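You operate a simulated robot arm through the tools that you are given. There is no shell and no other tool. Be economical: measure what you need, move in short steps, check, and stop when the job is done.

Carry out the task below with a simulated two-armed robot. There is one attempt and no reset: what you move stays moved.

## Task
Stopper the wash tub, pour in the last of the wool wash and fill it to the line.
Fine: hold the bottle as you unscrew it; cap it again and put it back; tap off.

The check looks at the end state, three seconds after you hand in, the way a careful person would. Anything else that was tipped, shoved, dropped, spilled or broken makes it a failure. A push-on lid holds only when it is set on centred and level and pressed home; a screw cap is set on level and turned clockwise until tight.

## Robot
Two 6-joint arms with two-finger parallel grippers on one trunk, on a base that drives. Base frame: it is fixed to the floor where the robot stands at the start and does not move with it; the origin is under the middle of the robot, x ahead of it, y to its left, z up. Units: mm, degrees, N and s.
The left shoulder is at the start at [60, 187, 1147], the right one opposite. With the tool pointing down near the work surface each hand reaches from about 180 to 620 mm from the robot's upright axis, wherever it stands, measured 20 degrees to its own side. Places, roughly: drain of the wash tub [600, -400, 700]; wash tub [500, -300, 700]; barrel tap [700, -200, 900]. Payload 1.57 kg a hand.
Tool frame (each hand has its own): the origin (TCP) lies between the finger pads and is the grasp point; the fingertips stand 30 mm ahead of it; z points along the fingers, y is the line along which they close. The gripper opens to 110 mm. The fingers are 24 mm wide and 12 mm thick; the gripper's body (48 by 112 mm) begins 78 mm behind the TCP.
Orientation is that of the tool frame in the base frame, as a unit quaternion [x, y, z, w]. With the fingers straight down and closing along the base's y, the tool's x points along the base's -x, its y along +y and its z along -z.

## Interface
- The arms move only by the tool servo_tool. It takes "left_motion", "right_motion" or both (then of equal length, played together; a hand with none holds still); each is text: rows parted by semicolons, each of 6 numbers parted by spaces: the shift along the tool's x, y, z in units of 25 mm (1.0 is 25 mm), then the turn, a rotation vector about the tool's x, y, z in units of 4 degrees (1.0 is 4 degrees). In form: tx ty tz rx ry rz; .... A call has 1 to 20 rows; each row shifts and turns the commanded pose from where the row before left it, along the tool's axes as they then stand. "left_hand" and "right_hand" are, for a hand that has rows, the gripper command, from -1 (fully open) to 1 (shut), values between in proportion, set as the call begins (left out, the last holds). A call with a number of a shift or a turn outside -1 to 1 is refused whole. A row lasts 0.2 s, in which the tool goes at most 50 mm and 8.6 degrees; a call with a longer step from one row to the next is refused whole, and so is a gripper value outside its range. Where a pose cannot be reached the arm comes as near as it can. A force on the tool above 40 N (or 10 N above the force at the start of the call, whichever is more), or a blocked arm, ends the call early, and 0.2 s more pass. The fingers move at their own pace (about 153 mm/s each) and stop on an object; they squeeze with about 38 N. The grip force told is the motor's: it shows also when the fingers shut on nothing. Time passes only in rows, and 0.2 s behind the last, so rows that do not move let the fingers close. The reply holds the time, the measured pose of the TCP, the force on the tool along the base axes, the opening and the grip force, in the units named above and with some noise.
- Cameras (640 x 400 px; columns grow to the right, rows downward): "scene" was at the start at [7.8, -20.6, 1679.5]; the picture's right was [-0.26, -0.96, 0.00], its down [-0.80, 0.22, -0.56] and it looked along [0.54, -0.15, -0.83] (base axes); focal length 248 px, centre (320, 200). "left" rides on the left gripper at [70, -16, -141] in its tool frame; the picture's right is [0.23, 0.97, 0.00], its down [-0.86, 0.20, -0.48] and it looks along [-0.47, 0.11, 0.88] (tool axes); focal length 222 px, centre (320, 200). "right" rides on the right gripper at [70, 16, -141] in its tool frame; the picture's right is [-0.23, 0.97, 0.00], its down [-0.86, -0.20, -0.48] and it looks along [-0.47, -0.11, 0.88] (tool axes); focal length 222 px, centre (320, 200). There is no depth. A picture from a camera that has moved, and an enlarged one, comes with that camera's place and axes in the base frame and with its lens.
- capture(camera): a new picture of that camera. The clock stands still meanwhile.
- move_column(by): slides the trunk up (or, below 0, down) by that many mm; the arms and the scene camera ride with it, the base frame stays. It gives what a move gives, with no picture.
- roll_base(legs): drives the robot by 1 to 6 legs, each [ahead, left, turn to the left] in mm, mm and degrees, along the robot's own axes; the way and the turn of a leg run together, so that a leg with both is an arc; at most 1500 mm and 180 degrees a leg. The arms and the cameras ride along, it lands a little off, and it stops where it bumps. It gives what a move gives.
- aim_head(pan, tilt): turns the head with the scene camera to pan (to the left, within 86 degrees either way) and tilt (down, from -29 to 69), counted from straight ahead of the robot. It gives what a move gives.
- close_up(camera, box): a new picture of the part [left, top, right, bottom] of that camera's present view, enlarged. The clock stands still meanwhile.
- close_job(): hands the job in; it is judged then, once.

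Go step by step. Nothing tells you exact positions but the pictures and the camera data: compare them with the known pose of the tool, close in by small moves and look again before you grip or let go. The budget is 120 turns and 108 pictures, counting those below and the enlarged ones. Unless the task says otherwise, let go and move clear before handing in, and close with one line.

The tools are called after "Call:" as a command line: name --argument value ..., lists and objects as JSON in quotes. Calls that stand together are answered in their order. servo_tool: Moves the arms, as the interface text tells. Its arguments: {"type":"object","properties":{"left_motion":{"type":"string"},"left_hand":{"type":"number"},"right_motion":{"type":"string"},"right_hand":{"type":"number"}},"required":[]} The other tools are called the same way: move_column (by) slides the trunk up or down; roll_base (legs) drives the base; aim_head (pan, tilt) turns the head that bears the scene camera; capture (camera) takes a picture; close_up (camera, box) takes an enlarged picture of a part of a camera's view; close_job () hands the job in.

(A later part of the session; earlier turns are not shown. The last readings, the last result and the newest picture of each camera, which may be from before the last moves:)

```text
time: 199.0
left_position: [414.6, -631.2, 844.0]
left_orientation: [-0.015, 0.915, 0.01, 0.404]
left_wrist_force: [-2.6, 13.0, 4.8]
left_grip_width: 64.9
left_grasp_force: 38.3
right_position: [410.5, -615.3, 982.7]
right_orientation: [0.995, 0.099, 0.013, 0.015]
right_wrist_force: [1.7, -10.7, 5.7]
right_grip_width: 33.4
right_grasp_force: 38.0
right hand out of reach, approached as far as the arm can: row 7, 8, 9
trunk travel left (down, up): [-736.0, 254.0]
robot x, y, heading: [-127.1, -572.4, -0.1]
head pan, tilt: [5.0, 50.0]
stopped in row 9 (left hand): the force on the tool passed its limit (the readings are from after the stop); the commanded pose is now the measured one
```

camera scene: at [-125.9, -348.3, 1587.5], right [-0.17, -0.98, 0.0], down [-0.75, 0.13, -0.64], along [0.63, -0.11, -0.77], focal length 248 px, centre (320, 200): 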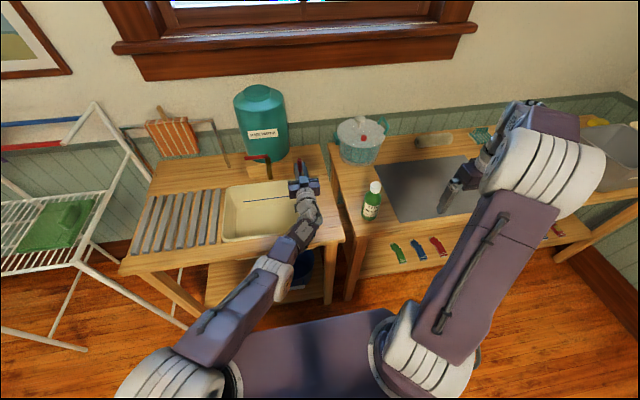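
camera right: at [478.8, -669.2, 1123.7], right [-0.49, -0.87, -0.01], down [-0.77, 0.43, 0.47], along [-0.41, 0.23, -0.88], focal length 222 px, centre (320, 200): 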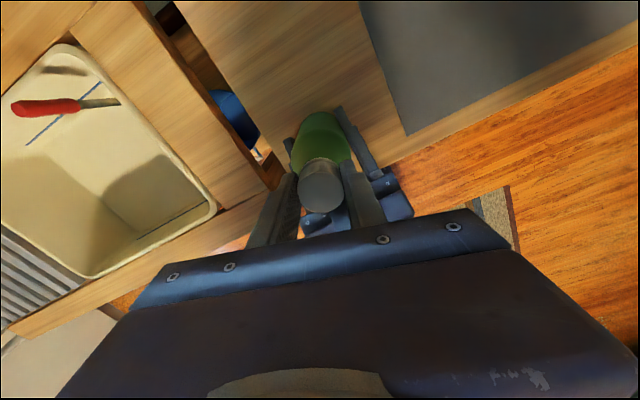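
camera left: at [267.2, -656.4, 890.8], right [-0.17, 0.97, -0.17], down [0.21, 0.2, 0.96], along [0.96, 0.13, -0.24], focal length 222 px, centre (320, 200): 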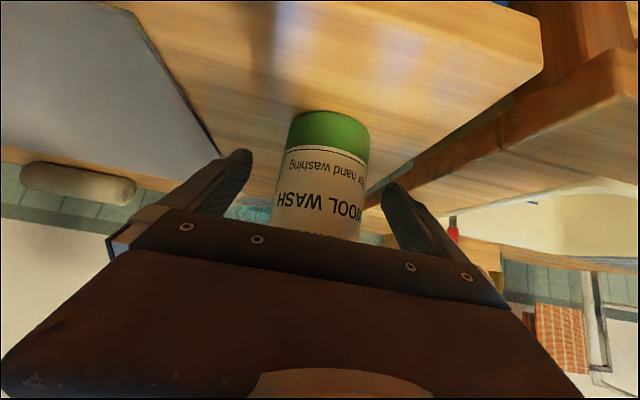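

The wrist limit dragged the cap sideways. I'm going back to centre with a slight reverse turn before regripping.

Call:
servo_tool --right_motion "0.02 0.2 0 0 0 1;0.02 0.2 0 0 0 1;0.02 0.2 0 0 0 0;0.02 0.18 0 0 0 0;0 0 0 0 0 0"

Call:
capture --camera "right"

```text
time: 200.2
left_position: [415.9, -633.0, 845.7]
left_orientation: [-0.012, 0.915, 0.008, 0.404]
left_wrist_force: [3.8, -10.0, -2.8]
left_grip_width: 60.7
left_grasp_force: 38.0
right_position: [415.3, -631.7, 980.8]
right_orientation: [0.999, 0.03, 0.013, 0.012]
right_wrist_force: [-4.3, 12.7, 2.4]
right_grip_width: 33.1
right_grasp_force: 38.2
trunk travel left (down, up): [-736.0, 254.0]
robot x, y, heading: [-126.6, -574.0, 0.0]
head pan, tilt: [5.0, 50.0]
```

```text
20 pictures are left
camera right: at [482.4, -640.4, 1125.6], right [-0.17, -0.99, 0.02], down [-0.88, 0.16, 0.45], along [-0.45, 0.06, -0.89], focal length 222 px, centre (320, 200)
```

right: 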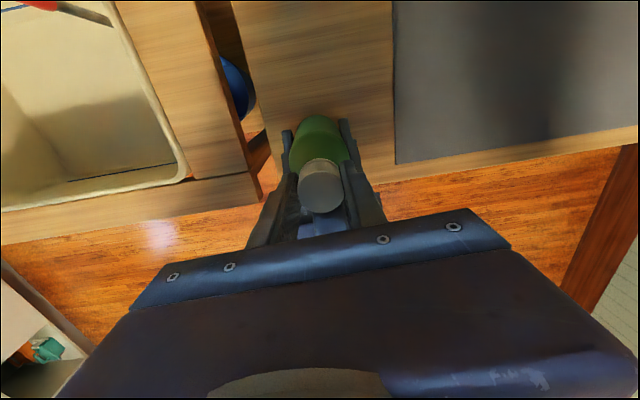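

Call:
servo_tool --right_motion "0 -0.04 -0.08 0 0 0;0 0 -0.08 0 0 0;0 0 0 0 0 0"

```text
time: 201.0
left_position: [416.7, -632.3, 846.1]
left_orientation: [-0.012, 0.914, 0.008, 0.406]
left_wrist_force: [-9.4, -7.3, 20.1]
left_grip_width: 60.4
left_grasp_force: 38.0
right_position: [415.1, -633.1, 984.9]
right_orientation: [0.999, 0.03, 0.012, 0.013]
right_wrist_force: [9.4, 6.4, -21.3]
right_grip_width: 33.2
right_grasp_force: 38.5
trunk travel left (down, up): [-736.0, 254.0]
robot x, y, heading: [-126.2, -570.5, 0.1]
head pan, tilt: [5.0, 50.0]
```

Still threaded. I'm releasing the cap, rotating the hand back, and regripping for another stroke.

Call:
servo_tool --right_motion "0 0 0.16 0 0 0;0 0 0 0 0 0;0 0 0 0 0 1;0 0 0 0 0 1;0 0 0 0 0 1;0 0 0 0 0 1;0 0 0 0 0 1;0 0 0 0 0 1;0 0 0 0 0 1;0 0 0 0 0 1;0 0 0 0 0 1;0 0 0 0 0 1;0 0 0 0 0 1;0 0 0 0 0 1;0 0 0 0 0 1;0 0 0 0 0 1;0 0 0 0 0 1;0 0 0 0 0 1;0 0 0 0 0 1;0 0 0 0 0 1" --right_hand 0.2

Call:
servo_tool --right_motion "0 0 0 0 0 1;0 0 0 0 0 1;0 0 0 0 0 1;0 0 0 0 0 1;0 0 0 0 0 1;0 0 0 0 0 1;0 0 0 0 0 1;0 0 0 0 0 1;0 0 0 0 0 1;0 0 0 0 0 1;0 0 0 0 0 1;0 0 0 0 0 1;0 0 0 0 0 1;0 0 0 0 0 1;0 0 0 0 0 1;0 0 0 0 0 1;0 0 0 0 0 1;0 0 0 0 0 1;0 0 0 0 0 1;0 0 0 0 0 1"

Call:
servo_tool --right_motion "0 0 0 0 0 1;0 0 0 0 0 1;0 0 0 0 0 1;0 0 0 0 0 1;0 0 0 0 0 1;0 0 0 0 0 1;0 0 0 0 0 1;0 0 0 0 0 1;0 0 0 0 0 1;0 0 0 0 0 1;0 0 0 0 0 1;0 0 0 0 0 1;0 0 0 0 0 1;0 0 0 0 0 1;0 0 0 0 0 1;0 0 0 0 0 1;0 0 0 0 0 1;0 0 0 0 0 1;0 0 0 0 0 1;0 0 0 0 0 0"

Call:
capture --camera "right"

```text
time: 205.2
left_position: [415.5, -631.7, 844.7]
left_orientation: [-0.012, 0.915, 0.008, 0.404]
left_wrist_force: [0.1, 0.8, -1.7]
left_grip_width: 60.4
left_grasp_force: 37.9
right_position: [414.6, -633.4, 980.8]
right_orientation: [0.826, -0.563, 0.017, 0.003]
right_wrist_force: [0.1, 0.2, -0.6]
right_grip_width: 44.0
right_grasp_force: 0.0
trunk travel left (down, up): [-736.0, 254.0]
robot x, y, heading: [-125.3, -574.1, 0.0]
head pan, tilt: [5.0, 50.0]
```

```text
time: 209.4
left_position: [416.2, -632.4, 843.4]
left_orientation: [-0.013, 0.915, 0.009, 0.403]
left_wrist_force: [-0.8, 0.6, -0.5]
left_grip_width: 60.3
left_grasp_force: 38.4
right_position: [415.8, -631.5, 982.1]
right_orientation: [-0.271, 0.963, -0.015, 0.009]
right_wrist_force: [-0.2, -0.1, 0.9]
right_grip_width: 43.9
right_grasp_force: 0.0
trunk travel left (down, up): [-736.0, 254.0]
robot x, y, heading: [-129.2, -573.7, -0.0]
head pan, tilt: [5.0, 50.0]
```

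```text
time: 213.6
left_position: [416.1, -630.1, 844.0]
left_orientation: [-0.013, 0.915, 0.009, 0.403]
left_wrist_force: [0.8, 0.1, -0.7]
left_grip_width: 60.6
left_grasp_force: 37.8
right_position: [415.6, -631.9, 981.8]
right_orientation: [0.379, 0.925, -0.006, 0.016]
right_wrist_force: [-0.7, -1.0, -0.1]
right_grip_width: 44.0
right_grasp_force: 0.1
trunk travel left (down, up): [-736.0, 254.0]
robot x, y, heading: [-125.8, -574.5, -0.2]
head pan, tilt: [5.0, 50.0]
```

```text
19 pictures are left
camera right: at [373.3, -567.4, 1121.1], right [0.85, 0.53, 0.01], down [0.46, -0.73, 0.51], along [0.28, -0.43, -0.86], focal length 222 px, centre (320, 200)
```

right: 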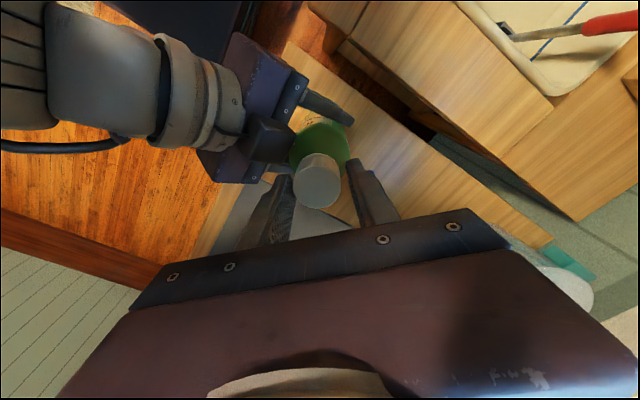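

Call:
servo_tool --right_motion "0 0 0.04 0 0.49 0;0 0 0 0 0 0"

Call:
servo_tool --right_motion "0 0 0 0 0 0;0 0 0 0 0 0;0 0 0 0 0 -1;0 0 0 0 0 -1;0 0 0 0 0 -1;0 0 0 0 0 -1;0 0 0 0 0 -1;0 0 0 0 0 -1;0 0 0 0 0 -1;0 0 0 0 0 -1;0 0 0 0 0 -1;0 0 0 0 0 -1;0 0 0 0 0 -1;0 0 0 0 0 -1;0 0 0 0 0 -1;0 0 0 0 0 -1;0 0 0 0 0 -1;0 0 0 0 0 -1;0 0 0 0 0 -1;0 0 0 0 0 -1" --right_hand 1

Call:
servo_tool --right_motion "0 0 -0.03 0 0 0;0 0 0 0 0 -1;0 0 0 0 0 -1;0 0 0 0 0 -1;0 0 0 0 0 -1;0 0 0 0 0 -1;0 0 0 0 0 -1;0 0 0 0 0 -1;0 0 0 0 0 -1;0 0 0 0 0 -1;0 0 0 0 0 -1;0 0 0 0 0 -1;0 0 0 0 0 -1;0 0 0 0 0 -1;0 0 0 0 0 -1;0 0 0 0 0 -1;0 0 0 0 0 -1;0 0 0 0 0 -1;0 0 0 0 0 -1;0 0 0 0 0 -1"

```text
time: 214.2
left_position: [415.6, -631.6, 845.3]
left_orientation: [-0.013, 0.915, 0.009, 0.403]
left_wrist_force: [-0.1, -0.6, -1.5]
left_grip_width: 60.7
left_grasp_force: 37.9
right_position: [416.3, -630.9, 980.1]
right_orientation: [0.379, 0.925, -0.001, 0.001]
right_wrist_force: [-1.1, 0.2, -0.5]
right_grip_width: 44.1
right_grasp_force: 0.0
trunk travel left (down, up): [-736.0, 254.0]
robot x, y, heading: [-124.4, -571.0, 0.0]
head pan, tilt: [5.0, 50.0]
```

```text
time: 218.4
left_position: [415.5, -631.2, 842.7]
left_orientation: [-0.012, 0.915, 0.008, 0.403]
left_wrist_force: [-1.5, -0.7, -0.6]
left_grip_width: 60.4
left_grasp_force: 38.0
right_position: [415.4, -632.8, 980.2]
right_orientation: [-0.237, 0.971, -0.001, 0.001]
right_wrist_force: [1.0, 1.2, -0.3]
right_grip_width: 33.0
right_grasp_force: 37.6
trunk travel left (down, up): [-736.0, 254.0]
robot x, y, heading: [-131.8, -575.1, -0.3]
head pan, tilt: [5.0, 50.0]
```

```text
time: 222.6
left_position: [416.4, -632.3, 845.7]
left_orientation: [-0.012, 0.915, 0.009, 0.403]
left_wrist_force: [3.8, -4.0, -2.6]
left_grip_width: 60.4
left_grasp_force: 38.3
right_position: [414.0, -632.0, 980.6]
right_orientation: [0.785, -0.619, 0.001, 0.0]
right_wrist_force: [-3.5, 3.7, 1.2]
right_grip_width: 32.7
right_grasp_force: 38.0
trunk travel left (down, up): [-736.0, 254.0]
robot x, y, heading: [-127.9, -570.5, -0.1]
head pan, tilt: [5.0, 50.0]
```

Call:
servo_tool --right_motion "0 0 -0.08 0 0 -1;0 0 -0.08 0 0 -1;0 0 -0.06 0 0 -1;0 0 0 0 0 0"

```text
time: 223.6
left_position: [416.4, -631.6, 844.4]
left_orientation: [-0.013, 0.915, 0.008, 0.404]
left_wrist_force: [5.5, -2.2, 0.0]
left_grip_width: 60.2
left_grasp_force: 37.7
right_position: [415.4, -631.9, 987.1]
right_orientation: [0.845, -0.534, -0.001, 0.0]
right_wrist_force: [-4.6, 1.8, -0.9]
right_grip_width: 33.1
right_grasp_force: 38.3
trunk travel left (down, up): [-736.0, 254.0]
robot x, y, heading: [-123.7, -570.0, -0.0]
head pan, tilt: [5.0, 50.0]
```

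The cap lifts freely now. I'm raising it clear and checking.

Call:
servo_tool --right_motion "0 0 -0.3 0 0 0;0 0 -0.6 0 0 0;0 0 -1 0 0 0;0 0 -1 0 0 0;0 0 -1 0 0 0;0 0 -1 0 0 0;0 0 0 0 0 0"

Call:
capture --camera "right"

```text
time: 225.2
left_position: [417.5, -631.2, 844.4]
left_orientation: [-0.012, 0.915, 0.008, 0.403]
left_wrist_force: [-0.4, 0.0, -0.7]
left_grip_width: 60.4
left_grasp_force: 37.5
right_position: [414.3, -631.0, 1109.9]
right_orientation: [0.845, -0.534, 0.001, 0.0]
right_wrist_force: [-0.4, 0.1, 0.6]
right_grip_width: 32.7
right_grasp_force: 37.7
trunk travel left (down, up): [-736.0, 254.0]
robot x, y, heading: [-127.0, -570.2, -0.1]
head pan, tilt: [5.0, 50.0]
```

```text
18 pictures are left
camera right: at [429.8, -700.0, 1252.0], right [-0.98, -0.21, 0.0], down [-0.19, 0.86, 0.48], along [-0.1, 0.47, -0.88], focal length 222 px, centre (320, 200)
```

right: 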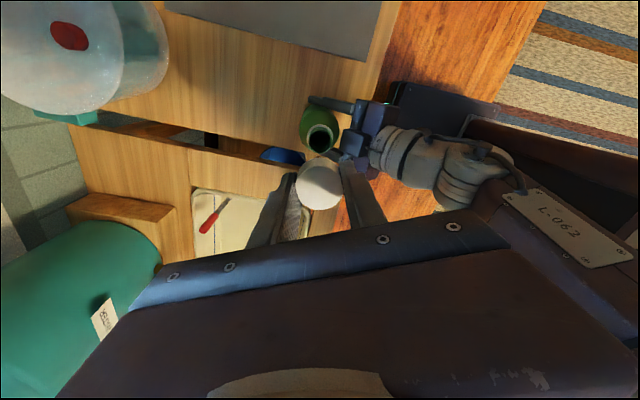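

Cap is in the right hand. I'm lifting the bottle, moving the right arm aside and driving left toward the tub.

Call:
move_column --by 150

Call:
servo_tool --right_motion "0.9 0.43 0 0 0 0;0.9 0.43 0 0 0 0;0.9 0.43 0 0 0 0;0.9 0.43 0 0 0 0;0.9 0.43 0 0 0 0;0.9 0.43 0 0 0 0;0.9 0.43 0 0 0 0;0.9 0.43 0 0 0 0"

Call:
roll_base --legs '[[0, 275, 0]]'

Call:
servo_tool --left_motion "-0.43 0.58 0.47 0 -1 0;-0.4 0.58 0.5 0 -1 0;-0.36 0.58 0.53 0 -1 0;-0.32 0.58 0.55 0 -1 0;-0.28 0.58 0.57 0 -1 0;-0.24 0.58 0.59 0 -1 0;-0.2 0.58 0.61 0 -1 0;-0.15 0.58 0.62 0 -1 0;-0.1 0.58 0.63 0 -1 0;-0.06 0.58 0.64 0 -0.4 0;0 0 0 0 0 0"

```text
time: 227.0
left_position: [415.7, -631.9, 993.9]
left_orientation: [-0.012, 0.915, 0.008, 0.404]
left_wrist_force: [-0.3, -0.5, -0.6]
left_grip_width: 60.7
left_grasp_force: 37.7
right_position: [414.6, -630.3, 1260.3]
right_orientation: [0.845, -0.534, 0.001, 0.0]
right_wrist_force: [0.0, 0.2, 0.0]
right_grip_width: 33.0
right_grasp_force: 37.7
trunk travel left (down, up): [-886.0, 104.0]
robot x, y, heading: [-127.1, -572.5, -0.0]
head pan, tilt: [5.0, 50.0]
```

```text
time: 228.8
left_position: [416.4, -632.5, 994.8]
left_orientation: [-0.013, 0.915, 0.01, 0.403]
left_wrist_force: [0.0, -0.6, -1.0]
left_grip_width: 60.5
left_grasp_force: 38.1
right_position: [415.6, -832.2, 1260.4]
right_orientation: [0.846, -0.534, 0.0, -0.001]
right_wrist_force: [0.7, -0.6, -0.3]
right_grip_width: 32.9
right_grasp_force: 37.8
trunk travel left (down, up): [-886.0, 104.0]
robot x, y, heading: [-125.5, -574.2, -0.1]
head pan, tilt: [5.0, 50.0]
```

```text
time: 230.7
left_position: [416.6, -356.1, 994.0]
left_orientation: [-0.013, 0.915, 0.009, 0.403]
left_wrist_force: [-0.1, 0.3, -0.9]
left_grip_width: 60.3
left_grasp_force: 37.8
right_position: [416.3, -554.6, 1259.0]
right_orientation: [0.846, -0.533, 0.0, -0.001]
right_wrist_force: [-0.8, -0.6, 1.0]
right_grip_width: 32.9
right_grasp_force: 38.0
trunk travel left (down, up): [-886.0, 104.0]
robot x, y, heading: [-125.0, -298.1, 0.1]
head pan, tilt: [5.0, 50.0]
```

```text
time: 233.1
left_position: [571.1, -206.1, 995.1]
left_orientation: [-0.009, 0.736, 0.013, 0.677]
left_wrist_force: [-1.0, 0.3, -1.0]
left_grip_width: 60.3
left_grasp_force: 37.7
right_position: [415.5, -553.5, 1260.0]
right_orientation: [0.846, -0.534, 0.002, -0.001]
right_wrist_force: [0.0, 0.2, 0.2]
right_grip_width: 33.3
right_grasp_force: 38.0
trunk travel left (down, up): [-886.0, 104.0]
robot x, y, heading: [-126.3, -295.3, 0.1]
head pan, tilt: [5.0, 50.0]
```

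I'm lowering somewhat and rolling the bottle over toward the tub centre.

Call:
move_column --by -60

Call:
servo_tool --left_motion "0 0 0 0 0 1;0 0 0 0 0 1;0 0 0 0 0 1;0 0 0 0 0 1;0 0 0 0 0 1;0 0 0 0 0 1;0 0 0 0 0 1;0 0 0 0 0 1;0 0 0 0 0 1;0 0 0 0 0 1;0 0 0 0 0 1;0 0 0 0 0 1;0 0 0 0 0 1;0 0 0 0 0 1;0 0 0 0 0 1;0 0 0 0 0 1;0 0 0 0 0 1;0 0 0 0 0 1;0 0 0 0 0 1;0 0 0 0 0 1"

Call:
aim_head --pan 5 --tilt 55

Call:
capture --camera "scene"

```text
time: 234.1
left_position: [571.1, -205.6, 934.9]
left_orientation: [-0.008, 0.736, 0.011, 0.677]
left_wrist_force: [-0.3, -0.1, -1.2]
left_grip_width: 60.3
left_grasp_force: 38.1
right_position: [415.2, -553.6, 1199.9]
right_orientation: [0.846, -0.534, 0.002, -0.001]
right_wrist_force: [-0.1, -0.3, -0.1]
right_grip_width: 33.2
right_grasp_force: 38.0
trunk travel left (down, up): [-826.0, 164.0]
robot x, y, heading: [-124.2, -295.7, 0.0]
head pan, tilt: [5.0, 50.0]
```

```text
time: 238.3
left_position: [570.6, -206.2, 934.0]
left_orientation: [0.467, 0.569, 0.445, 0.51]
left_wrist_force: [0.2, -0.2, -1.5]
left_grip_width: 60.4
left_grasp_force: 38.4
right_position: [417.3, -553.3, 1200.8]
right_orientation: [0.846, -0.534, 0.001, 0.0]
right_wrist_force: [0.1, 0.0, -1.0]
right_grip_width: 33.2
right_grasp_force: 37.7
trunk travel left (down, up): [-826.0, 164.0]
robot x, y, heading: [-120.2, -296.2, -0.1]
head pan, tilt: [5.0, 50.0]
```

```text
time: 239.0
left_position: [570.2, -205.7, 935.9]
left_orientation: [0.466, 0.57, 0.445, 0.51]
left_wrist_force: [-0.1, 0.1, -1.0]
left_grip_width: 60.1
left_grasp_force: 38.5
right_position: [415.5, -553.8, 1199.2]
right_orientation: [0.846, -0.533, 0.001, 0.0]
right_wrist_force: [1.1, -0.1, 0.4]
right_grip_width: 33.2
right_grasp_force: 38.2
trunk travel left (down, up): [-826.0, 164.0]
robot x, y, heading: [-126.8, -296.2, 0.0]
head pan, tilt: [5.0, 55.0]
```

```text
17 pictures are left
camera scene: at [-114.8, -290.8, 1731.0], right [0.09, -1.0, 0.0], down [-0.82, -0.07, -0.57], along [0.57, 0.05, -0.82], focal length 248 px, centre (320, 200)
```

scene: 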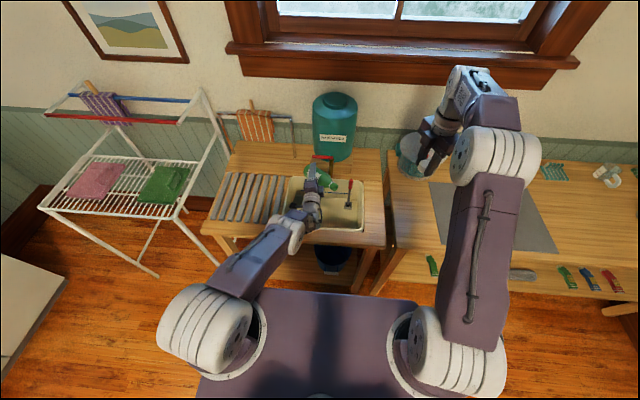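

Positioned well, mouth over the tub. I'm continuing the roll to pour, holding, then looking.

Call:
servo_tool --left_motion "0 0 0 0 0 1;0 0 0 0 0 1;0 0 0 0 0 1;0 0 0 0 0 1;0 0 0 0 0 1;0 0 0 0 0 1;0 0 0 0 0 1;0 0 0 0 0 1;0 0 0 0 0 1;0 0 0 0 0 1;0 0 0 0 0 1;0 0 0 0 0 1;0 0 0 0 0 1;0 0 0 0 0 1;0 0 0 0 0 1;0 0 0 0 0 0;0 0 0 0 0 0;0 0 0 0 0 0;0 0 0 0 0 0;0 0 0 0 0 0"

Call:
close_up --camera "scene" --box '[260, 140, 400, 250]'

```text
time: 243.2
left_position: [571.4, -205.0, 933.6]
left_orientation: [0.689, 0.26, 0.64, 0.219]
left_wrist_force: [0.1, 1.0, -1.1]
left_grip_width: 60.1
left_grasp_force: 38.2
right_position: [413.9, -554.8, 1199.2]
right_orientation: [0.846, -0.534, 0.001, -0.001]
right_wrist_force: [-0.5, 0.5, 0.5]
right_grip_width: 33.4
right_grasp_force: 37.7
trunk travel left (down, up): [-826.0, 164.0]
robot x, y, heading: [-127.4, -294.7, -0.1]
head pan, tilt: [5.0, 55.0]
```

```text
3.64 times, centred on (330, 195) of scene
camera zoom: at [-114.9, -290.9, 1731.0], right [0.09, -1.0, 0.0], down [-0.82, -0.07, -0.57], along [0.57, 0.05, -0.82], focal length 903 px, centre (284, 218)
```

zoom: 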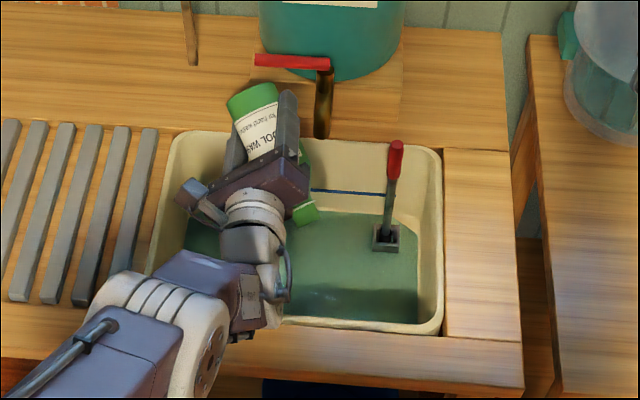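

It's pouring into the tub. I'm tilting a little further and waiting so it empties.

Call:
servo_tool --left_motion "0 0 0 0 0 1;0 0 0 0 0 1;0 0 0 0 0 1;0 0 0 0 0 1;0 0 0 0 0 0;0 0 0 0 0 0;0 0 0 0 0 0;0 0 0 0 0 0;0 0 0 0 0 0;0 0 0 0 0 0;0 0 0 0 0 0;0 0 0 0 0 0;0 0 0 0 0 0;0 0 0 0 0 0;0 0 0 0 0 0;0 0 0 0 0 0;0 0 0 0 0 0;0 0 0 0 0 0;0 0 0 0 0 0;0 0 0 0 0 0"

Call:
close_up --camera "scene" --box '[260, 140, 400, 250]'

```text
time: 247.4
left_position: [571.7, -204.9, 934.3]
left_orientation: [0.718, 0.163, 0.664, 0.128]
left_wrist_force: [0.5, 0.1, -0.4]
left_grip_width: 60.2
left_grasp_force: 37.9
right_position: [415.6, -552.9, 1199.7]
right_orientation: [0.846, -0.533, 0.002, 0.0]
right_wrist_force: [0.5, -0.2, -0.3]
right_grip_width: 33.3
right_grasp_force: 38.4
trunk travel left (down, up): [-826.0, 164.0]
robot x, y, heading: [-122.7, -291.8, 0.0]
head pan, tilt: [5.0, 55.0]
```

```text
3.64 times, centred on (330, 195) of scene
camera zoom: at [-114.9, -290.9, 1731.0], right [0.09, -1.0, 0.0], down [-0.82, -0.07, -0.57], along [0.57, 0.05, -0.82], focal length 903 px, centre (284, 218)
```

zoom: 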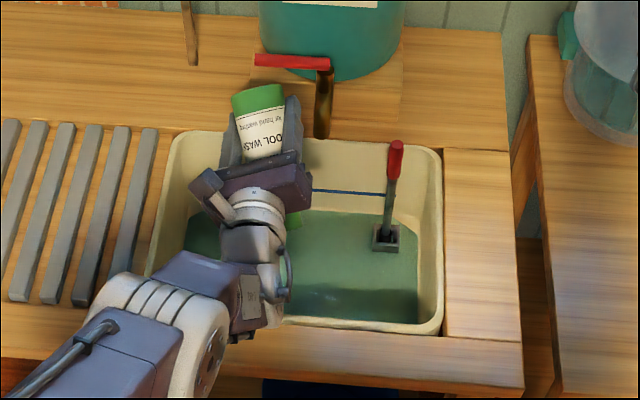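

Emptied. I'm rolling the bottle back upright and retracing to the bench.

Call:
servo_tool --left_motion "0 0 0 0 0 -1;0 0 0 0 0 -1;0 0 0 0 0 -1;0 0 0 0 0 -1;0 0 0 0 0 -1;0 0 0 0 0 -1;0 0 0 0 0 -1;0 0 0 0 0 -1;0 0 0 0 0 -1;0 0 0 0 0 -1;0 0 0 0 0 -1;0 0 0 0 0 -1;0 0 0 0 0 -1;0 0 0 0 0 -1;0 0 0 0 0 -1;0 0 0 0 0 -1;0 0 0 0 0 -1;0 0 0 0 0 -1;0 0 0 0 0 -1;0 0 0 0 0 -1"

Call:
servo_tool --left_motion "0 0 0 0 0 -1;0 0 0 0 0 -1;0 0 0 0 0 -1;0 0 0 0 0 -1;0 0 0 0 0 -1;0 0 0 0 0 -1;0 0 0 0 0 -1;0 0 0 0 0 -1;0 0 0 0 0 -1;0 0 0 0 0 -1;0 0 0 0 0 -1;0 0 0 0 0 -1;0 0 0 0 0 -1;0 0 0 0 0 -1;0 0 0 0 0 -1;0 0 0 0 0 -1;0 0 0 0 0 -1;0 0 0 0 0 -1;0 0 0 0 0 -1;0 0 0 0 0 0"

Call:
move_column --by 60

Call:
servo_tool --left_motion "0.06 -0.58 -0.64 0 0.4 0;0.1 -0.58 -0.63 0 1 0;0.15 -0.58 -0.62 0 1 0;0.2 -0.58 -0.61 0 1 0;0.24 -0.58 -0.59 0 1 0;0.28 -0.58 -0.57 0 1 0;0.32 -0.58 -0.55 0 1 0;0.36 -0.58 -0.53 0 1 0;0.4 -0.58 -0.5 0 1 0;0.43 -0.58 -0.47 0 1 0;0 0 0 0 0 0"

```text
time: 251.6
left_position: [570.9, -205.4, 934.9]
left_orientation: [0.446, 0.586, 0.426, 0.526]
left_wrist_force: [0.1, -1.6, -1.1]
left_grip_width: 60.0
left_grasp_force: 38.1
right_position: [415.4, -553.4, 1200.3]
right_orientation: [0.846, -0.533, 0.001, 0.0]
right_wrist_force: [0.6, -0.1, 0.1]
right_grip_width: 33.4
right_grasp_force: 37.9
trunk travel left (down, up): [-826.0, 164.0]
robot x, y, heading: [-125.8, -297.0, -0.1]
head pan, tilt: [5.0, 55.0]
```

```text
time: 255.8
left_position: [572.3, -206.5, 935.4]
left_orientation: [-0.009, 0.736, 0.012, 0.677]
left_wrist_force: [-0.8, -0.3, -0.8]
left_grip_width: 60.2
left_grasp_force: 37.6
right_position: [415.6, -552.5, 1198.9]
right_orientation: [0.846, -0.533, 0.001, 0.0]
right_wrist_force: [-0.4, -1.0, -0.2]
right_grip_width: 33.1
right_grasp_force: 38.2
trunk travel left (down, up): [-826.0, 164.0]
robot x, y, heading: [-125.4, -295.8, -0.2]
head pan, tilt: [5.0, 55.0]
```

```text
time: 256.8
left_position: [571.3, -205.9, 993.9]
left_orientation: [-0.01, 0.736, 0.013, 0.676]
left_wrist_force: [0.3, -0.5, -0.4]
left_grip_width: 60.3
left_grasp_force: 37.7
right_position: [415.9, -553.3, 1259.5]
right_orientation: [0.846, -0.534, 0.001, 0.0]
right_wrist_force: [-0.6, 0.3, -0.6]
right_grip_width: 33.3
right_grasp_force: 37.8
trunk travel left (down, up): [-886.0, 104.0]
robot x, y, heading: [-127.7, -295.5, 0.1]
head pan, tilt: [5.0, 55.0]
```

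```text
time: 259.2
left_position: [415.0, -355.8, 982.8]
left_orientation: [-0.013, 0.915, 0.009, 0.403]
left_wrist_force: [0.7, -0.4, -0.2]
left_grip_width: 60.2
left_grasp_force: 38.1
right_position: [415.8, -554.0, 1260.0]
right_orientation: [0.846, -0.533, 0.002, 0.001]
right_wrist_force: [-0.9, 0.5, -0.2]
right_grip_width: 33.3
right_grasp_force: 37.8
trunk travel left (down, up): [-886.0, 104.0]
robot x, y, heading: [-123.2, -294.6, 0.1]
head pan, tilt: [5.0, 55.0]
```

Call:
roll_base --legs '[[0, -277, 0]]'

Call:
move_column --by -134

```text
time: 261.1
left_position: [415.3, -628.5, 983.4]
left_orientation: [-0.013, 0.915, 0.008, 0.404]
left_wrist_force: [0.1, 0.4, -1.0]
left_grip_width: 60.3
left_grasp_force: 38.0
right_position: [415.3, -826.5, 1260.1]
right_orientation: [0.846, -0.534, 0.001, 0.001]
right_wrist_force: [0.7, -0.4, -0.2]
right_grip_width: 33.2
right_grasp_force: 37.5
trunk travel left (down, up): [-886.0, 104.0]
robot x, y, heading: [-125.4, -567.0, -0.1]
head pan, tilt: [5.0, 55.0]
```

```text
time: 262.7
left_position: [415.1, -630.5, 849.2]
left_orientation: [-0.012, 0.915, 0.009, 0.404]
left_wrist_force: [-0.3, 0.1, -0.8]
left_grip_width: 60.0
left_grasp_force: 38.2
right_position: [415.6, -827.1, 1124.6]
right_orientation: [0.845, -0.535, 0.001, -0.001]
right_wrist_force: [0.5, 0.0, -0.2]
right_grip_width: 33.2
right_grasp_force: 37.8
trunk travel left (down, up): [-752.0, 238.0]
robot x, y, heading: [-128.3, -571.0, -0.1]
head pan, tilt: [5.0, 55.0]
```

Call:
servo_tool --left_motion "0.065 0 0.06 0 0 0;0.065 0 0.06 0 0 0;0 0 0 0 0 0;0 0 0 0 0 0;0 0 0 0 0 0;0 0 0 0 0 0;0 0 0 0 0 0;0 0 0 0 0 0;0 0 0 0 0 0" --right_motion "-0.9 -0.43 0 0 0 0;-0.9 -0.43 0 0 0 0;-0.9 -0.43 0 0 0 0;-0.9 -0.43 0 0 0 0;-0.9 -0.43 0 0 0 0;-0.9 -0.43 0 0 0 0;-0.9 -0.43 0 0 0 0;-0.77 -0.35 0 0 0 0;0 0 0 0 0 0"

Call:
capture --camera "left"

```text
time: 264.7
left_position: [414.6, -630.4, 845.3]
left_orientation: [-0.012, 0.914, 0.008, 0.405]
left_wrist_force: [-0.3, -0.3, 0.2]
left_grip_width: 60.3
left_grasp_force: 38.3
right_position: [416.3, -632.0, 1125.9]
right_orientation: [0.846, -0.534, 0.001, -0.001]
right_wrist_force: [0.0, -0.9, 0.5]
right_grip_width: 33.1
right_grasp_force: 37.6
trunk travel left (down, up): [-752.0, 238.0]
robot x, y, heading: [-127.6, -566.9, 0.1]
head pan, tilt: [5.0, 55.0]
```

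```text
14 pictures are left
camera left: at [265.2, -651.7, 889.1], right [-0.18, 0.97, -0.16], down [0.22, 0.2, 0.96], along [0.96, 0.14, -0.25], focal length 222 px, centre (320, 200)
```

left: 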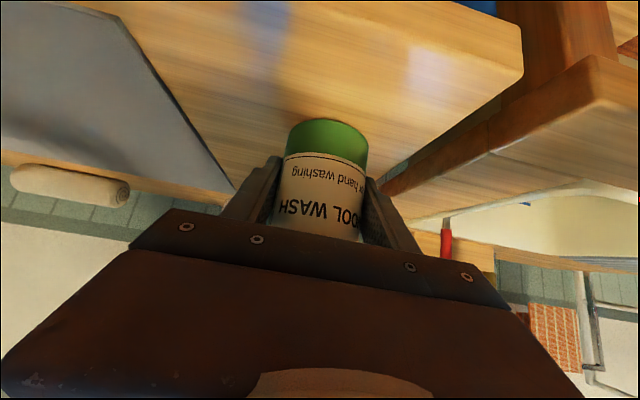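

Call:
servo_tool --right_motion "0 0 1 0 0 0;0 0 1 0 0 0;0 0 1 0 0 0;0 0 0 0 0 0"

Call:
close_up --camera "right" --box '[240, 80, 400, 240]'

```text
time: 265.7
left_position: [414.8, -629.2, 846.4]
left_orientation: [-0.012, 0.915, 0.009, 0.404]
left_wrist_force: [0.2, -0.3, -1.1]
left_grip_width: 60.3
left_grasp_force: 37.8
right_position: [413.4, -632.2, 1050.1]
right_orientation: [0.845, -0.534, 0.001, 0.0]
right_wrist_force: [-0.4, -0.4, 0.1]
right_grip_width: 33.1
right_grasp_force: 37.4
trunk travel left (down, up): [-752.0, 238.0]
robot x, y, heading: [-120.8, -570.8, -0.1]
head pan, tilt: [5.0, 55.0]
```

```text
2.50 times, centred on (320, 160) of right
camera zoom: at [430.6, -701.1, 1191.8], right [-0.98, -0.21, 0.0], down [-0.19, 0.86, 0.48], along [-0.1, 0.47, -0.88], focal length 555 px, centre (320, 300)
```

zoom: 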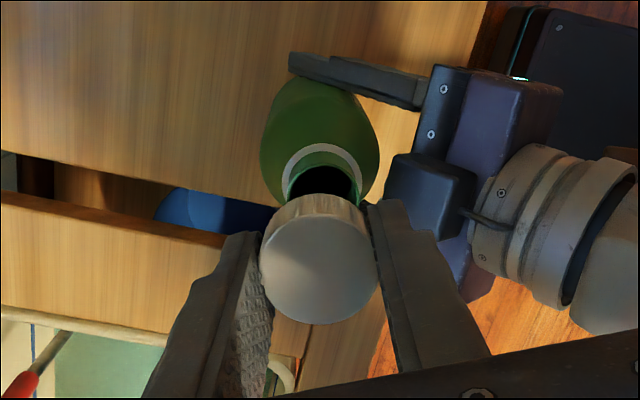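

The mouth is at about (415,-632), right under the cap. I'm lowering onto it.

Call:
servo_tool --right_motion "0.03 -0.06 0.8 0 0 0;0 0 0.8 0 0 0;0 0 0.8 0 0 0;0 0 0.2 0 0 0;0 0 0.1 0 0 0;0 0 0.1 0 0 0;0 0 0 0 0 0"

```text
time: 266.6
left_position: [414.3, -629.5, 844.9]
left_orientation: [-0.012, 0.916, 0.008, 0.401]
left_wrist_force: [-0.1, -0.7, 2.0]
left_grip_width: 59.9
left_grasp_force: 38.2
right_position: [419.9, -633.2, 997.9]
right_orientation: [0.845, -0.534, 0.004, -0.003]
right_wrist_force: [-0.7, -0.1, 4.5]
right_grip_width: 33.1
right_grasp_force: 37.7
trunk travel left (down, up): [-752.0, 238.0]
robot x, y, heading: [-125.7, -567.2, -0.2]
head pan, tilt: [5.0, 55.0]
stopped in row 4 (right hand): the force on the tool passed its limit (the readings are from after the stop); the commanded pose is now the measured one
```

The cap's skirt met the rim early, so it's misaligned. I'm raising slightly and looking from the scene camera.

Call:
servo_tool --right_motion "0 0 -0.4 0 0 0;0 0 0 0 0 0"

Call:
aim_head --pan 0 --tilt 50

Call:
close_up --camera "scene" --box '[280, 160, 400, 260]'

Call:
close_up --camera "right" --box '[260, 100, 380, 220]'

```text
time: 267.2
left_position: [413.9, -628.8, 843.4]
left_orientation: [-0.012, 0.916, 0.009, 0.402]
left_wrist_force: [-1.2, -0.8, 4.5]
left_grip_width: 59.9
left_grasp_force: 37.7
right_position: [419.2, -633.5, 1007.9]
right_orientation: [0.845, -0.535, 0.003, -0.004]
right_wrist_force: [-0.9, 0.0, -0.5]
right_grip_width: 33.3
right_grasp_force: 37.6
trunk travel left (down, up): [-752.0, 238.0]
robot x, y, heading: [-124.9, -567.4, -0.1]
head pan, tilt: [5.0, 55.0]
```

```text
time: 267.8
left_position: [413.3, -629.0, 844.5]
left_orientation: [-0.012, 0.916, 0.009, 0.402]
left_wrist_force: [0.2, -1.4, 5.5]
left_grip_width: 59.9
left_grasp_force: 37.7
right_position: [420.5, -632.3, 1006.4]
right_orientation: [0.845, -0.535, 0.003, -0.003]
right_wrist_force: [-1.4, 0.4, 0.3]
right_grip_width: 33.2
right_grasp_force: 38.0
trunk travel left (down, up): [-752.0, 238.0]
robot x, y, heading: [-122.7, -568.7, -0.2]
head pan, tilt: [0.0, 50.0]
```

```text
4.00 times, centred on (340, 210) of scene
camera zoom: at [-110.9, -570.9, 1663.5], right [0.0, -1.0, 0.0], down [-0.77, 0.0, -0.64], along [0.64, 0.0, -0.77], focal length 993 px, centre (240, 160)
```

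zoom: 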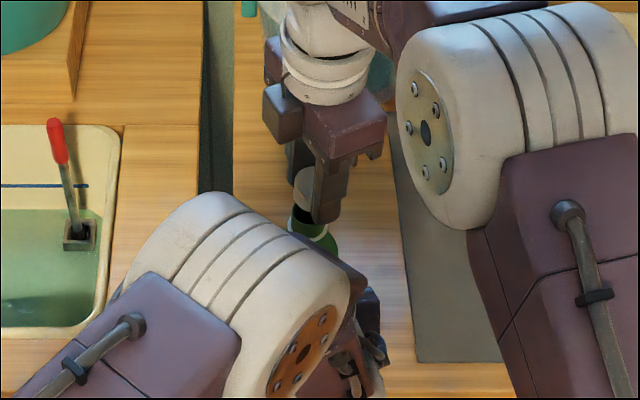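

```text
3.33 times, centred on (320, 160) of right
camera zoom: at [434.1, -702.3, 1149.7], right [-0.98, -0.21, -0.01], down [-0.19, 0.86, 0.48], along [-0.09, 0.47, -0.88], focal length 740 px, centre (320, 333)
```

zoom: 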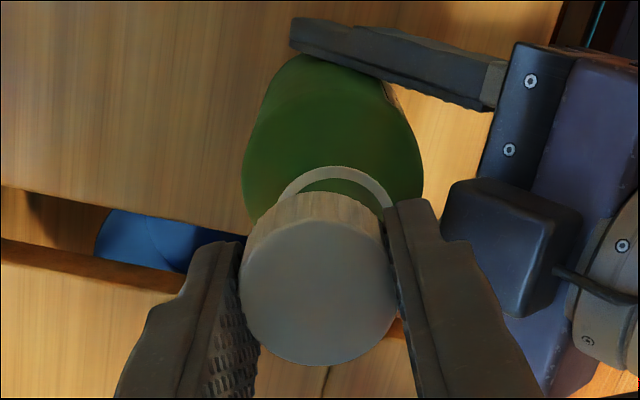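

The cap needs about -6 mm in x and +3 mm in y. I'm adjusting and lowering again.

Call:
servo_tool --right_motion "-0.22 0.16 0 0 0 0;0 0 0 0 0 0;0 0 0.3 0 0 0;0 0 0.2 0 0 0;0 0 0.2 0 0 0;0 0 0.15 0 0 0;0 0 0.1 0 0 0;0 0 0 0 0 0"

```text
time: 269.6
left_position: [413.4, -629.0, 843.5]
left_orientation: [-0.012, 0.916, 0.009, 0.401]
left_wrist_force: [-2.2, -2.5, 7.5]
left_grip_width: 60.1
left_grasp_force: 37.8
right_position: [413.3, -629.2, 985.9]
right_orientation: [0.845, -0.534, 0.004, -0.004]
right_wrist_force: [3.9, 2.2, 1.8]
right_grip_width: 33.1
right_grasp_force: 37.8
trunk travel left (down, up): [-752.0, 238.0]
robot x, y, heading: [-126.9, -569.3, 0.1]
head pan, tilt: [0.0, 50.0]
```

The skirt is now over the neck. I'm easing down to contact, then turning clockwise.

Call:
servo_tool --right_motion "0 0 0.1 0 0 0;0 0 0.1 0 0 0;0 0 0.003 0 0 1;0 0 0.003 0 0 1;0 0 0.003 0 0 1;0 0 0.003 0 0 1;0 0 0.003 0 0 1;0 0 0.003 0 0 1;0 0 0.003 0 0 1;0 0 0.003 0 0 1;0 0 0.003 0 0 1;0 0 0.003 0 0 1;0 0 0.003 0 0 1;0 0 0.003 0 0 1;0 0 0.003 0 0 1;0 0 0.003 0 0 1;0 0 0.003 0 0 1;0 0 0.003 0 0 1;0 0 0.003 0 0 1;0 0 0.003 0 0 1"

Call:
servo_tool --right_motion "0 0 0.004 0 0 1;0 0 0.004 0 0 1;0 0 0.004 0 0 1;0 0 0.004 0 0 1;0 0 0.004 0 0 1;0 0 0.004 0 0 1;0 0 0.004 0 0 1;0 0 0.004 0 0 1;0 0 0.004 0 0 1;0 0 0.004 0 0 1;0 0 0.004 0 0 1;0 0 0.004 0 0 1;0 0 0.004 0 0 1;0 0 0.004 0 0 1;0 0 0.004 0 0 1;0 0 0.004 0 0 1;0 0 0.004 0 0 1;0 0 0.004 0 0 1;0 0 0.004 0 0 1;0 0 0 0 0 0"

```text
time: 273.8
left_position: [413.0, -630.5, 843.5]
left_orientation: [-0.013, 0.916, 0.009, 0.4]
left_wrist_force: [-7.6, -2.5, 7.0]
left_grip_width: 60.4
left_grasp_force: 37.9
right_position: [414.9, -629.2, 978.0]
right_orientation: [-0.369, 0.929, -0.001, 0.004]
right_wrist_force: [7.8, 0.5, 3.2]
right_grip_width: 33.2
right_grasp_force: 38.4
trunk travel left (down, up): [-752.0, 238.0]
robot x, y, heading: [-125.6, -569.9, 0.1]
head pan, tilt: [0.0, 50.0]
```

```text
time: 278.0
left_position: [412.9, -629.0, 844.2]
left_orientation: [-0.013, 0.916, 0.01, 0.401]
left_wrist_force: [-2.0, 10.2, -5.3]
left_grip_width: 60.3
left_grasp_force: 38.7
right_position: [414.3, -629.6, 975.9]
right_orientation: [0.281, 0.96, 0.002, 0.005]
right_wrist_force: [2.5, -9.7, 19.7]
right_grip_width: 33.2
right_grasp_force: 37.8
trunk travel left (down, up): [-752.0, 238.0]
robot x, y, heading: [-127.9, -566.5, 0.1]
head pan, tilt: [0.0, 50.0]
```

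Call:
servo_tool --right_motion "0 0 -0.03 0 0 1;0 0 0 0 0 1;0 0 0 0 0 1;0 0 0 0 0 1;0 0 0 0 0 1;0 0 0 0 0 1;0 0 0 0 0 1;0 0 0 0 0 1;0 0 0 0 0 1;0 0 0 0 0 1;0 0 0 0 0 1;0 0 0 0 0 1;0 0 0 0 0 0"

Call:
servo_tool --right_motion "0 0 0 0 0 0;0 0 0 0 0 0;0 0 0 0 0 -1;0 0 0 0 0 -1;0 0 0 0 0 -1;0 0 0 0 0 -1;0 0 0 0 0 -1;0 0 0 0 0 -1;0 0 0 0 0 -1;0 0 0 0 0 -1;0 0 0 0 0 -1;0 0 0 0 0 -1;0 0 0 0 0 -1;0 0 0 0 0 -1;0 0 0 0 0 -1;0 0 0 0 0 -1;0 0 0 0 0 -1;0 0 0 0 0 -1;0 0 0 0 0 -1;0 0 0 0 0 -1" --right_hand 0.2

Call:
servo_tool --right_motion "0 0 0 0 0 -1;0 0 0 0 0 -1;0 0 0 0 0 -1;0 0 0 0 0 -1;0 0 0 0 0 -1;0 0 0 0 0 -1;0 0 0 0 0 -1;0 0 0 0 0 -1;0 0 0 0 0 -1;0 0 0 0 0 -1;0 0 0 0 0 -1;0 0 0 0 0 -1;0 0 0 0 0 -1;0 0 0 0 0 -1;0 0 0 0 0 -1;0 0 0 0 0 -1;0 0 0 0 0 -1;0 0 0 0 0 -1;0 0 0 0 0 -1;0 0 0 0 0 -1"

Call:
capture --camera "right"

```text
time: 280.8
left_position: [413.5, -628.6, 843.8]
left_orientation: [-0.013, 0.916, 0.009, 0.401]
left_wrist_force: [1.0, 5.7, 0.1]
left_grip_width: 60.1
left_grasp_force: 37.9
right_position: [413.5, -630.0, 976.5]
right_orientation: [0.647, 0.763, 0.003, 0.002]
right_wrist_force: [-0.9, -5.4, 6.2]
right_grip_width: 33.3
right_grasp_force: 37.6
trunk travel left (down, up): [-752.0, 238.0]
robot x, y, heading: [-127.0, -571.9, -0.1]
head pan, tilt: [0.0, 50.0]
```

```text
time: 285.0
left_position: [414.2, -628.9, 843.5]
left_orientation: [-0.012, 0.916, 0.009, 0.401]
left_wrist_force: [1.0, -1.4, 8.0]
left_grip_width: 59.8
left_grasp_force: 38.0
right_position: [413.4, -628.2, 976.5]
right_orientation: [0.074, 0.997, 0.001, 0.004]
right_wrist_force: [0.3, 0.2, -0.3]
right_grip_width: 44.0
right_grasp_force: 0.1
trunk travel left (down, up): [-752.0, 238.0]
robot x, y, heading: [-126.4, -568.6, -0.5]
head pan, tilt: [0.0, 50.0]
```

```text
time: 289.2
left_position: [413.3, -628.8, 843.8]
left_orientation: [-0.012, 0.916, 0.008, 0.401]
left_wrist_force: [-0.4, -0.5, 5.4]
left_grip_width: 60.0
left_grasp_force: 38.0
right_position: [414.3, -628.6, 976.5]
right_orientation: [-0.584, 0.811, -0.003, 0.004]
right_wrist_force: [1.0, -0.3, 0.3]
right_grip_width: 44.3
right_grasp_force: 0.1
trunk travel left (down, up): [-752.0, 238.0]
robot x, y, heading: [-124.4, -571.0, -0.3]
head pan, tilt: [0.0, 50.0]
```

```text
10 pictures are left
camera right: at [375.6, -689.8, 1117.2], right [-0.85, 0.52, -0.01], down [0.46, 0.75, 0.48], along [0.26, 0.41, -0.87], focal length 222 px, centre (320, 200)
```

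right: 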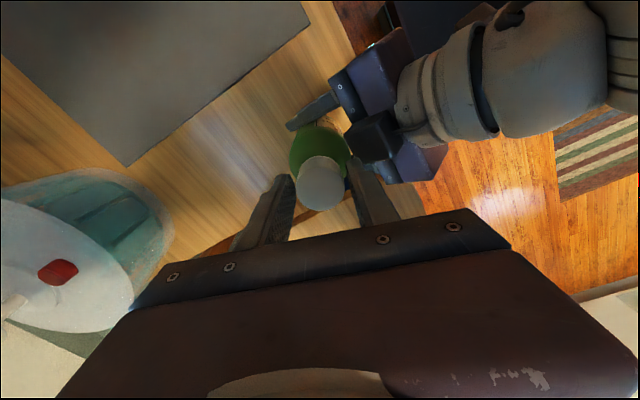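

Second tightening stroke.

Call:
servo_tool --right_motion "0 0 0.06 0 0 0;0 0 0 0 0 0;0 0 0 0 0 0;0 0 0.002 0 0 1;0 0 0.002 0 0 1;0 0 0.002 0 0 1;0 0 0.002 0 0 1;0 0 0.002 0 0 1;0 0 0.002 0 0 1;0 0 0.002 0 0 1;0 0 0.002 0 0 1;0 0 0.002 0 0 1;0 0 0.002 0 0 1;0 0 0.002 0 0 1;0 0 0.002 0 0 1;0 0 0.002 0 0 1;0 0 0.002 0 0 1;0 0 0.002 0 0 1;0 0 0.002 0 0 1;0 0 0.002 0 0 1" --right_hand 1

Call:
servo_tool --right_motion "0 0 0.002 0 0 1;0 0 0.002 0 0 1;0 0 0.002 0 0 1;0 0 0.002 0 0 1;0 0 0.002 0 0 1;0 0 0.002 0 0 1;0 0 0.002 0 0 1;0 0 0.002 0 0 1;0 0 0.002 0 0 1;0 0 0.002 0 0 1;0 0 0.002 0 0 1;0 0 0.002 0 0 1;0 0 0.002 0 0 1;0 0 0.002 0 0 1;0 0 0.002 0 0 1;0 0 0.002 0 0 1;0 0 0.002 0 0 1;0 0 0.002 0 0 1;0 0 0.002 0 0 1;0 0 0 0 0 0"

```text
time: 293.4
left_position: [412.4, -629.2, 843.0]
left_orientation: [-0.013, 0.916, 0.009, 0.401]
left_wrist_force: [-0.4, 3.4, -10.7]
left_grip_width: 60.2
left_grasp_force: 38.5
right_position: [414.7, -629.1, 973.7]
right_orientation: [-0.029, 1.0, 0.001, 0.006]
right_wrist_force: [5.1, -2.6, 25.9]
right_grip_width: 33.2
right_grasp_force: 38.5
trunk travel left (down, up): [-752.0, 238.0]
robot x, y, heading: [-126.1, -567.9, -0.3]
head pan, tilt: [0.0, 50.0]
```

```text
time: 297.6
left_position: [413.7, -628.5, 844.0]
left_orientation: [-0.012, 0.916, 0.008, 0.401]
left_wrist_force: [4.1, 2.3, 2.7]
left_grip_width: 60.2
left_grasp_force: 38.0
right_position: [414.9, -628.7, 970.5]
right_orientation: [0.592, 0.806, 0.003, 0.003]
right_wrist_force: [-3.7, -3.5, 3.2]
right_grip_width: 33.1
right_grasp_force: 38.5
trunk travel left (down, up): [-752.0, 238.0]
robot x, y, heading: [-128.7, -571.6, -0.1]
head pan, tilt: [0.0, 50.0]
```

The cap is drawing down (z 970). One more stroke to make it tight.

Call:
servo_tool --right_motion "0 0 0 0 0 0;0 0 0 0 0 0;0 0 0 0 0 -1;0 0 0 0 0 -1;0 0 0 0 0 -1;0 0 0 0 0 -1;0 0 0 0 0 -1;0 0 0 0 0 -1;0 0 0 0 0 -1;0 0 0 0 0 -1;0 0 0 0 0 -1;0 0 0 0 0 -1;0 0 0 0 0 -1;0 0 0 0 0 -1;0 0 0 0 0 -1;0 0 0 0 0 -1;0 0 0 0 0 -1;0 0 0 0 0 -1;0 0 0 0 0 -1;0 0 0 0 0 -1" --right_hand 0.2

Call:
servo_tool --right_motion "0 0 0 0 0 -1;0 0 0 0 0 -1;0 0 0 0 0 -1;0 0 0 0 0 -1;0 0 0 0 0 -1;0 0 0 0 0 -1;0 0 0 0 0 -1;0 0 0 0 0 -1;0 0 0 0 0 -1;0 0 0 0 0 -1;0 0 0 0 0 -1;0 0 0 0 0 -1;0 0 0 0 0 -1;0 0 0 0 0 -1;0 0 0 0 0 -1;0 0 0 0 0 -1;0 0 0 0 0 -1;0 0 0 0 0 -1;0 0 0 0 0 -1;0 0 0 0 0 -1"

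Call:
servo_tool --right_motion "0 0 0 0 0 0;0 0 0 0 0 0;0 0 0 0 0 1;0 0 0 0 0 1;0 0 0 0 0 1;0 0 0 0 0 1;0 0 0 0 0 1;0 0 0 0 0 1;0 0 0 0 0 1;0 0 0 0 0 1;0 0 0 0 0 1;0 0 0 0 0 1;0 0 0 0 0 1;0 0 0 0 0 1;0 0 0 0 0 1;0 0 0 0 0 1;0 0 0 0 0 1;0 0 0 0 0 1;0 0 0 0 0 1;0 0 0 0 0 1" --right_hand 1

Call:
servo_tool --right_motion "0 0 0.002 0 0 1;0 0 0.002 0 0 1;0 0 0.002 0 0 1;0 0 0.002 0 0 1;0 0 0.002 0 0 1;0 0 0.002 0 0 1;0 0 0.002 0 0 1;0 0 0.002 0 0 1;0 0 0.002 0 0 1;0 0 0.002 0 0 1;0 0 0.002 0 0 1;0 0 0.002 0 0 1;0 0 0.002 0 0 1;0 0 0.002 0 0 1;0 0 0.002 0 0 1;0 0 0.002 0 0 1;0 0 0.002 0 0 1;0 0 0.002 0 0 1;0 0 0.002 0 0 1;0 0 0 0 0 0"

```text
time: 301.8
left_position: [412.4, -629.4, 844.4]
left_orientation: [-0.012, 0.916, 0.008, 0.402]
left_wrist_force: [0.2, -0.4, 5.3]
left_grip_width: 60.3
left_grasp_force: 38.4
right_position: [415.0, -628.8, 970.0]
right_orientation: [0.004, 1.0, 0.002, 0.004]
right_wrist_force: [-0.1, 0.5, -0.2]
right_grip_width: 43.9
right_grasp_force: 0.0
trunk travel left (down, up): [-752.0, 238.0]
robot x, y, heading: [-125.6, -569.0, -0.1]
head pan, tilt: [0.0, 50.0]
```

```text
time: 306.0
left_position: [414.1, -629.3, 843.2]
left_orientation: [-0.012, 0.916, 0.009, 0.401]
left_wrist_force: [0.3, 0.5, 3.4]
left_grip_width: 59.9
left_grasp_force: 38.2
right_position: [414.8, -629.7, 970.0]
right_orientation: [-0.64, 0.769, -0.002, 0.005]
right_wrist_force: [0.4, -0.1, 0.2]
right_grip_width: 43.9
right_grasp_force: 0.1
trunk travel left (down, up): [-752.0, 238.0]
robot x, y, heading: [-125.5, -567.8, -0.0]
head pan, tilt: [0.0, 50.0]
```

```text
time: 310.2
left_position: [413.8, -629.9, 843.4]
left_orientation: [-0.013, 0.916, 0.009, 0.401]
left_wrist_force: [-1.9, 1.6, 3.9]
left_grip_width: 60.4
left_grasp_force: 38.2
right_position: [414.2, -628.9, 969.5]
right_orientation: [-0.064, 0.998, 0.002, 0.005]
right_wrist_force: [2.3, -3.0, 0.7]
right_grip_width: 33.2
right_grasp_force: 37.9
trunk travel left (down, up): [-752.0, 238.0]
robot x, y, heading: [-121.5, -571.1, 0.0]
head pan, tilt: [0.0, 50.0]
```

```text
time: 314.4
left_position: [414.7, -629.5, 844.0]
left_orientation: [-0.012, 0.916, 0.009, 0.402]
left_wrist_force: [7.6, 7.0, -4.0]
left_grip_width: 60.3
left_grasp_force: 37.4
right_position: [413.4, -630.2, 969.0]
right_orientation: [0.564, 0.826, 0.003, 0.003]
right_wrist_force: [-6.6, -6.2, 9.7]
right_grip_width: 33.5
right_grasp_force: 38.3
trunk travel left (down, up): [-752.0, 238.0]
robot x, y, heading: [-125.5, -569.0, -0.1]
head pan, tilt: [0.0, 50.0]
```

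The cap no longer advances: it's tight. I'm releasing and lifting the right hand, then releasing the bottle with the left and backing out.

Call:
servo_tool --right_motion "0 0 0 0 0 0;0 0 0 0 0 0;0 0 -0.5 0 0 0;0 0 -1 0 0 0;0 0 -1 0 0 0;0 0 -1 0 0 0;0 0 -1 0 0 0;0 0 -1 0 0 0" --right_hand 0

Call:
servo_tool --left_motion "0 0 0 0 0 0;0 0 0 0 0 0;0 0 0 0 0 0;0 0 -0.5 0 0 0;0 0 -0.8 0 0 0;0 0 -1 0 0 0;0 0 -1 0 0 0;0 0 -1 0 0 0;0 0 -1 0 0 0" --left_hand -0.8

Call:
capture --camera "left"

```text
time: 316.2
left_position: [414.2, -629.5, 844.6]
left_orientation: [-0.012, 0.916, 0.01, 0.402]
left_wrist_force: [-0.5, 0.6, 0.8]
left_grip_width: 60.4
left_grasp_force: 38.2
right_position: [414.4, -630.0, 1105.3]
right_orientation: [0.564, 0.826, 0.003, 0.004]
right_wrist_force: [0.0, 0.1, -0.2]
right_grip_width: 55.0
right_grasp_force: 0.0
trunk travel left (down, up): [-752.0, 238.0]
robot x, y, heading: [-126.0, -569.7, -0.2]
head pan, tilt: [0.0, 50.0]
```

```text
time: 318.2
left_position: [316.1, -631.6, 933.6]
left_orientation: [-0.012, 0.916, 0.008, 0.4]
left_wrist_force: [0.0, 1.1, -0.2]
left_grip_width: 99.1
left_grasp_force: 0.0
right_position: [414.4, -629.5, 1106.7]
right_orientation: [0.563, 0.827, 0.003, 0.003]
right_wrist_force: [-0.2, 0.0, -1.0]
right_grip_width: 55.1
right_grasp_force: 0.1
trunk travel left (down, up): [-752.0, 238.0]
robot x, y, heading: [-126.9, -565.1, -0.3]
head pan, tilt: [0.0, 50.0]
```

```text
9 pictures are left
camera left: at [166.8, -652.5, 978.4], right [-0.18, 0.97, -0.16], down [0.22, 0.2, 0.95], along [0.96, 0.14, -0.25], focal length 222 px, centre (320, 200)
```

left: 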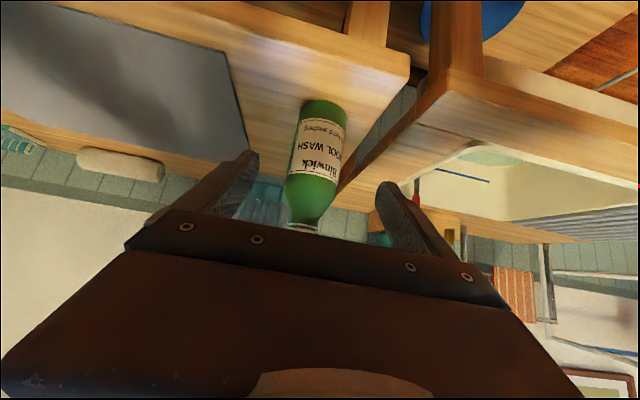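

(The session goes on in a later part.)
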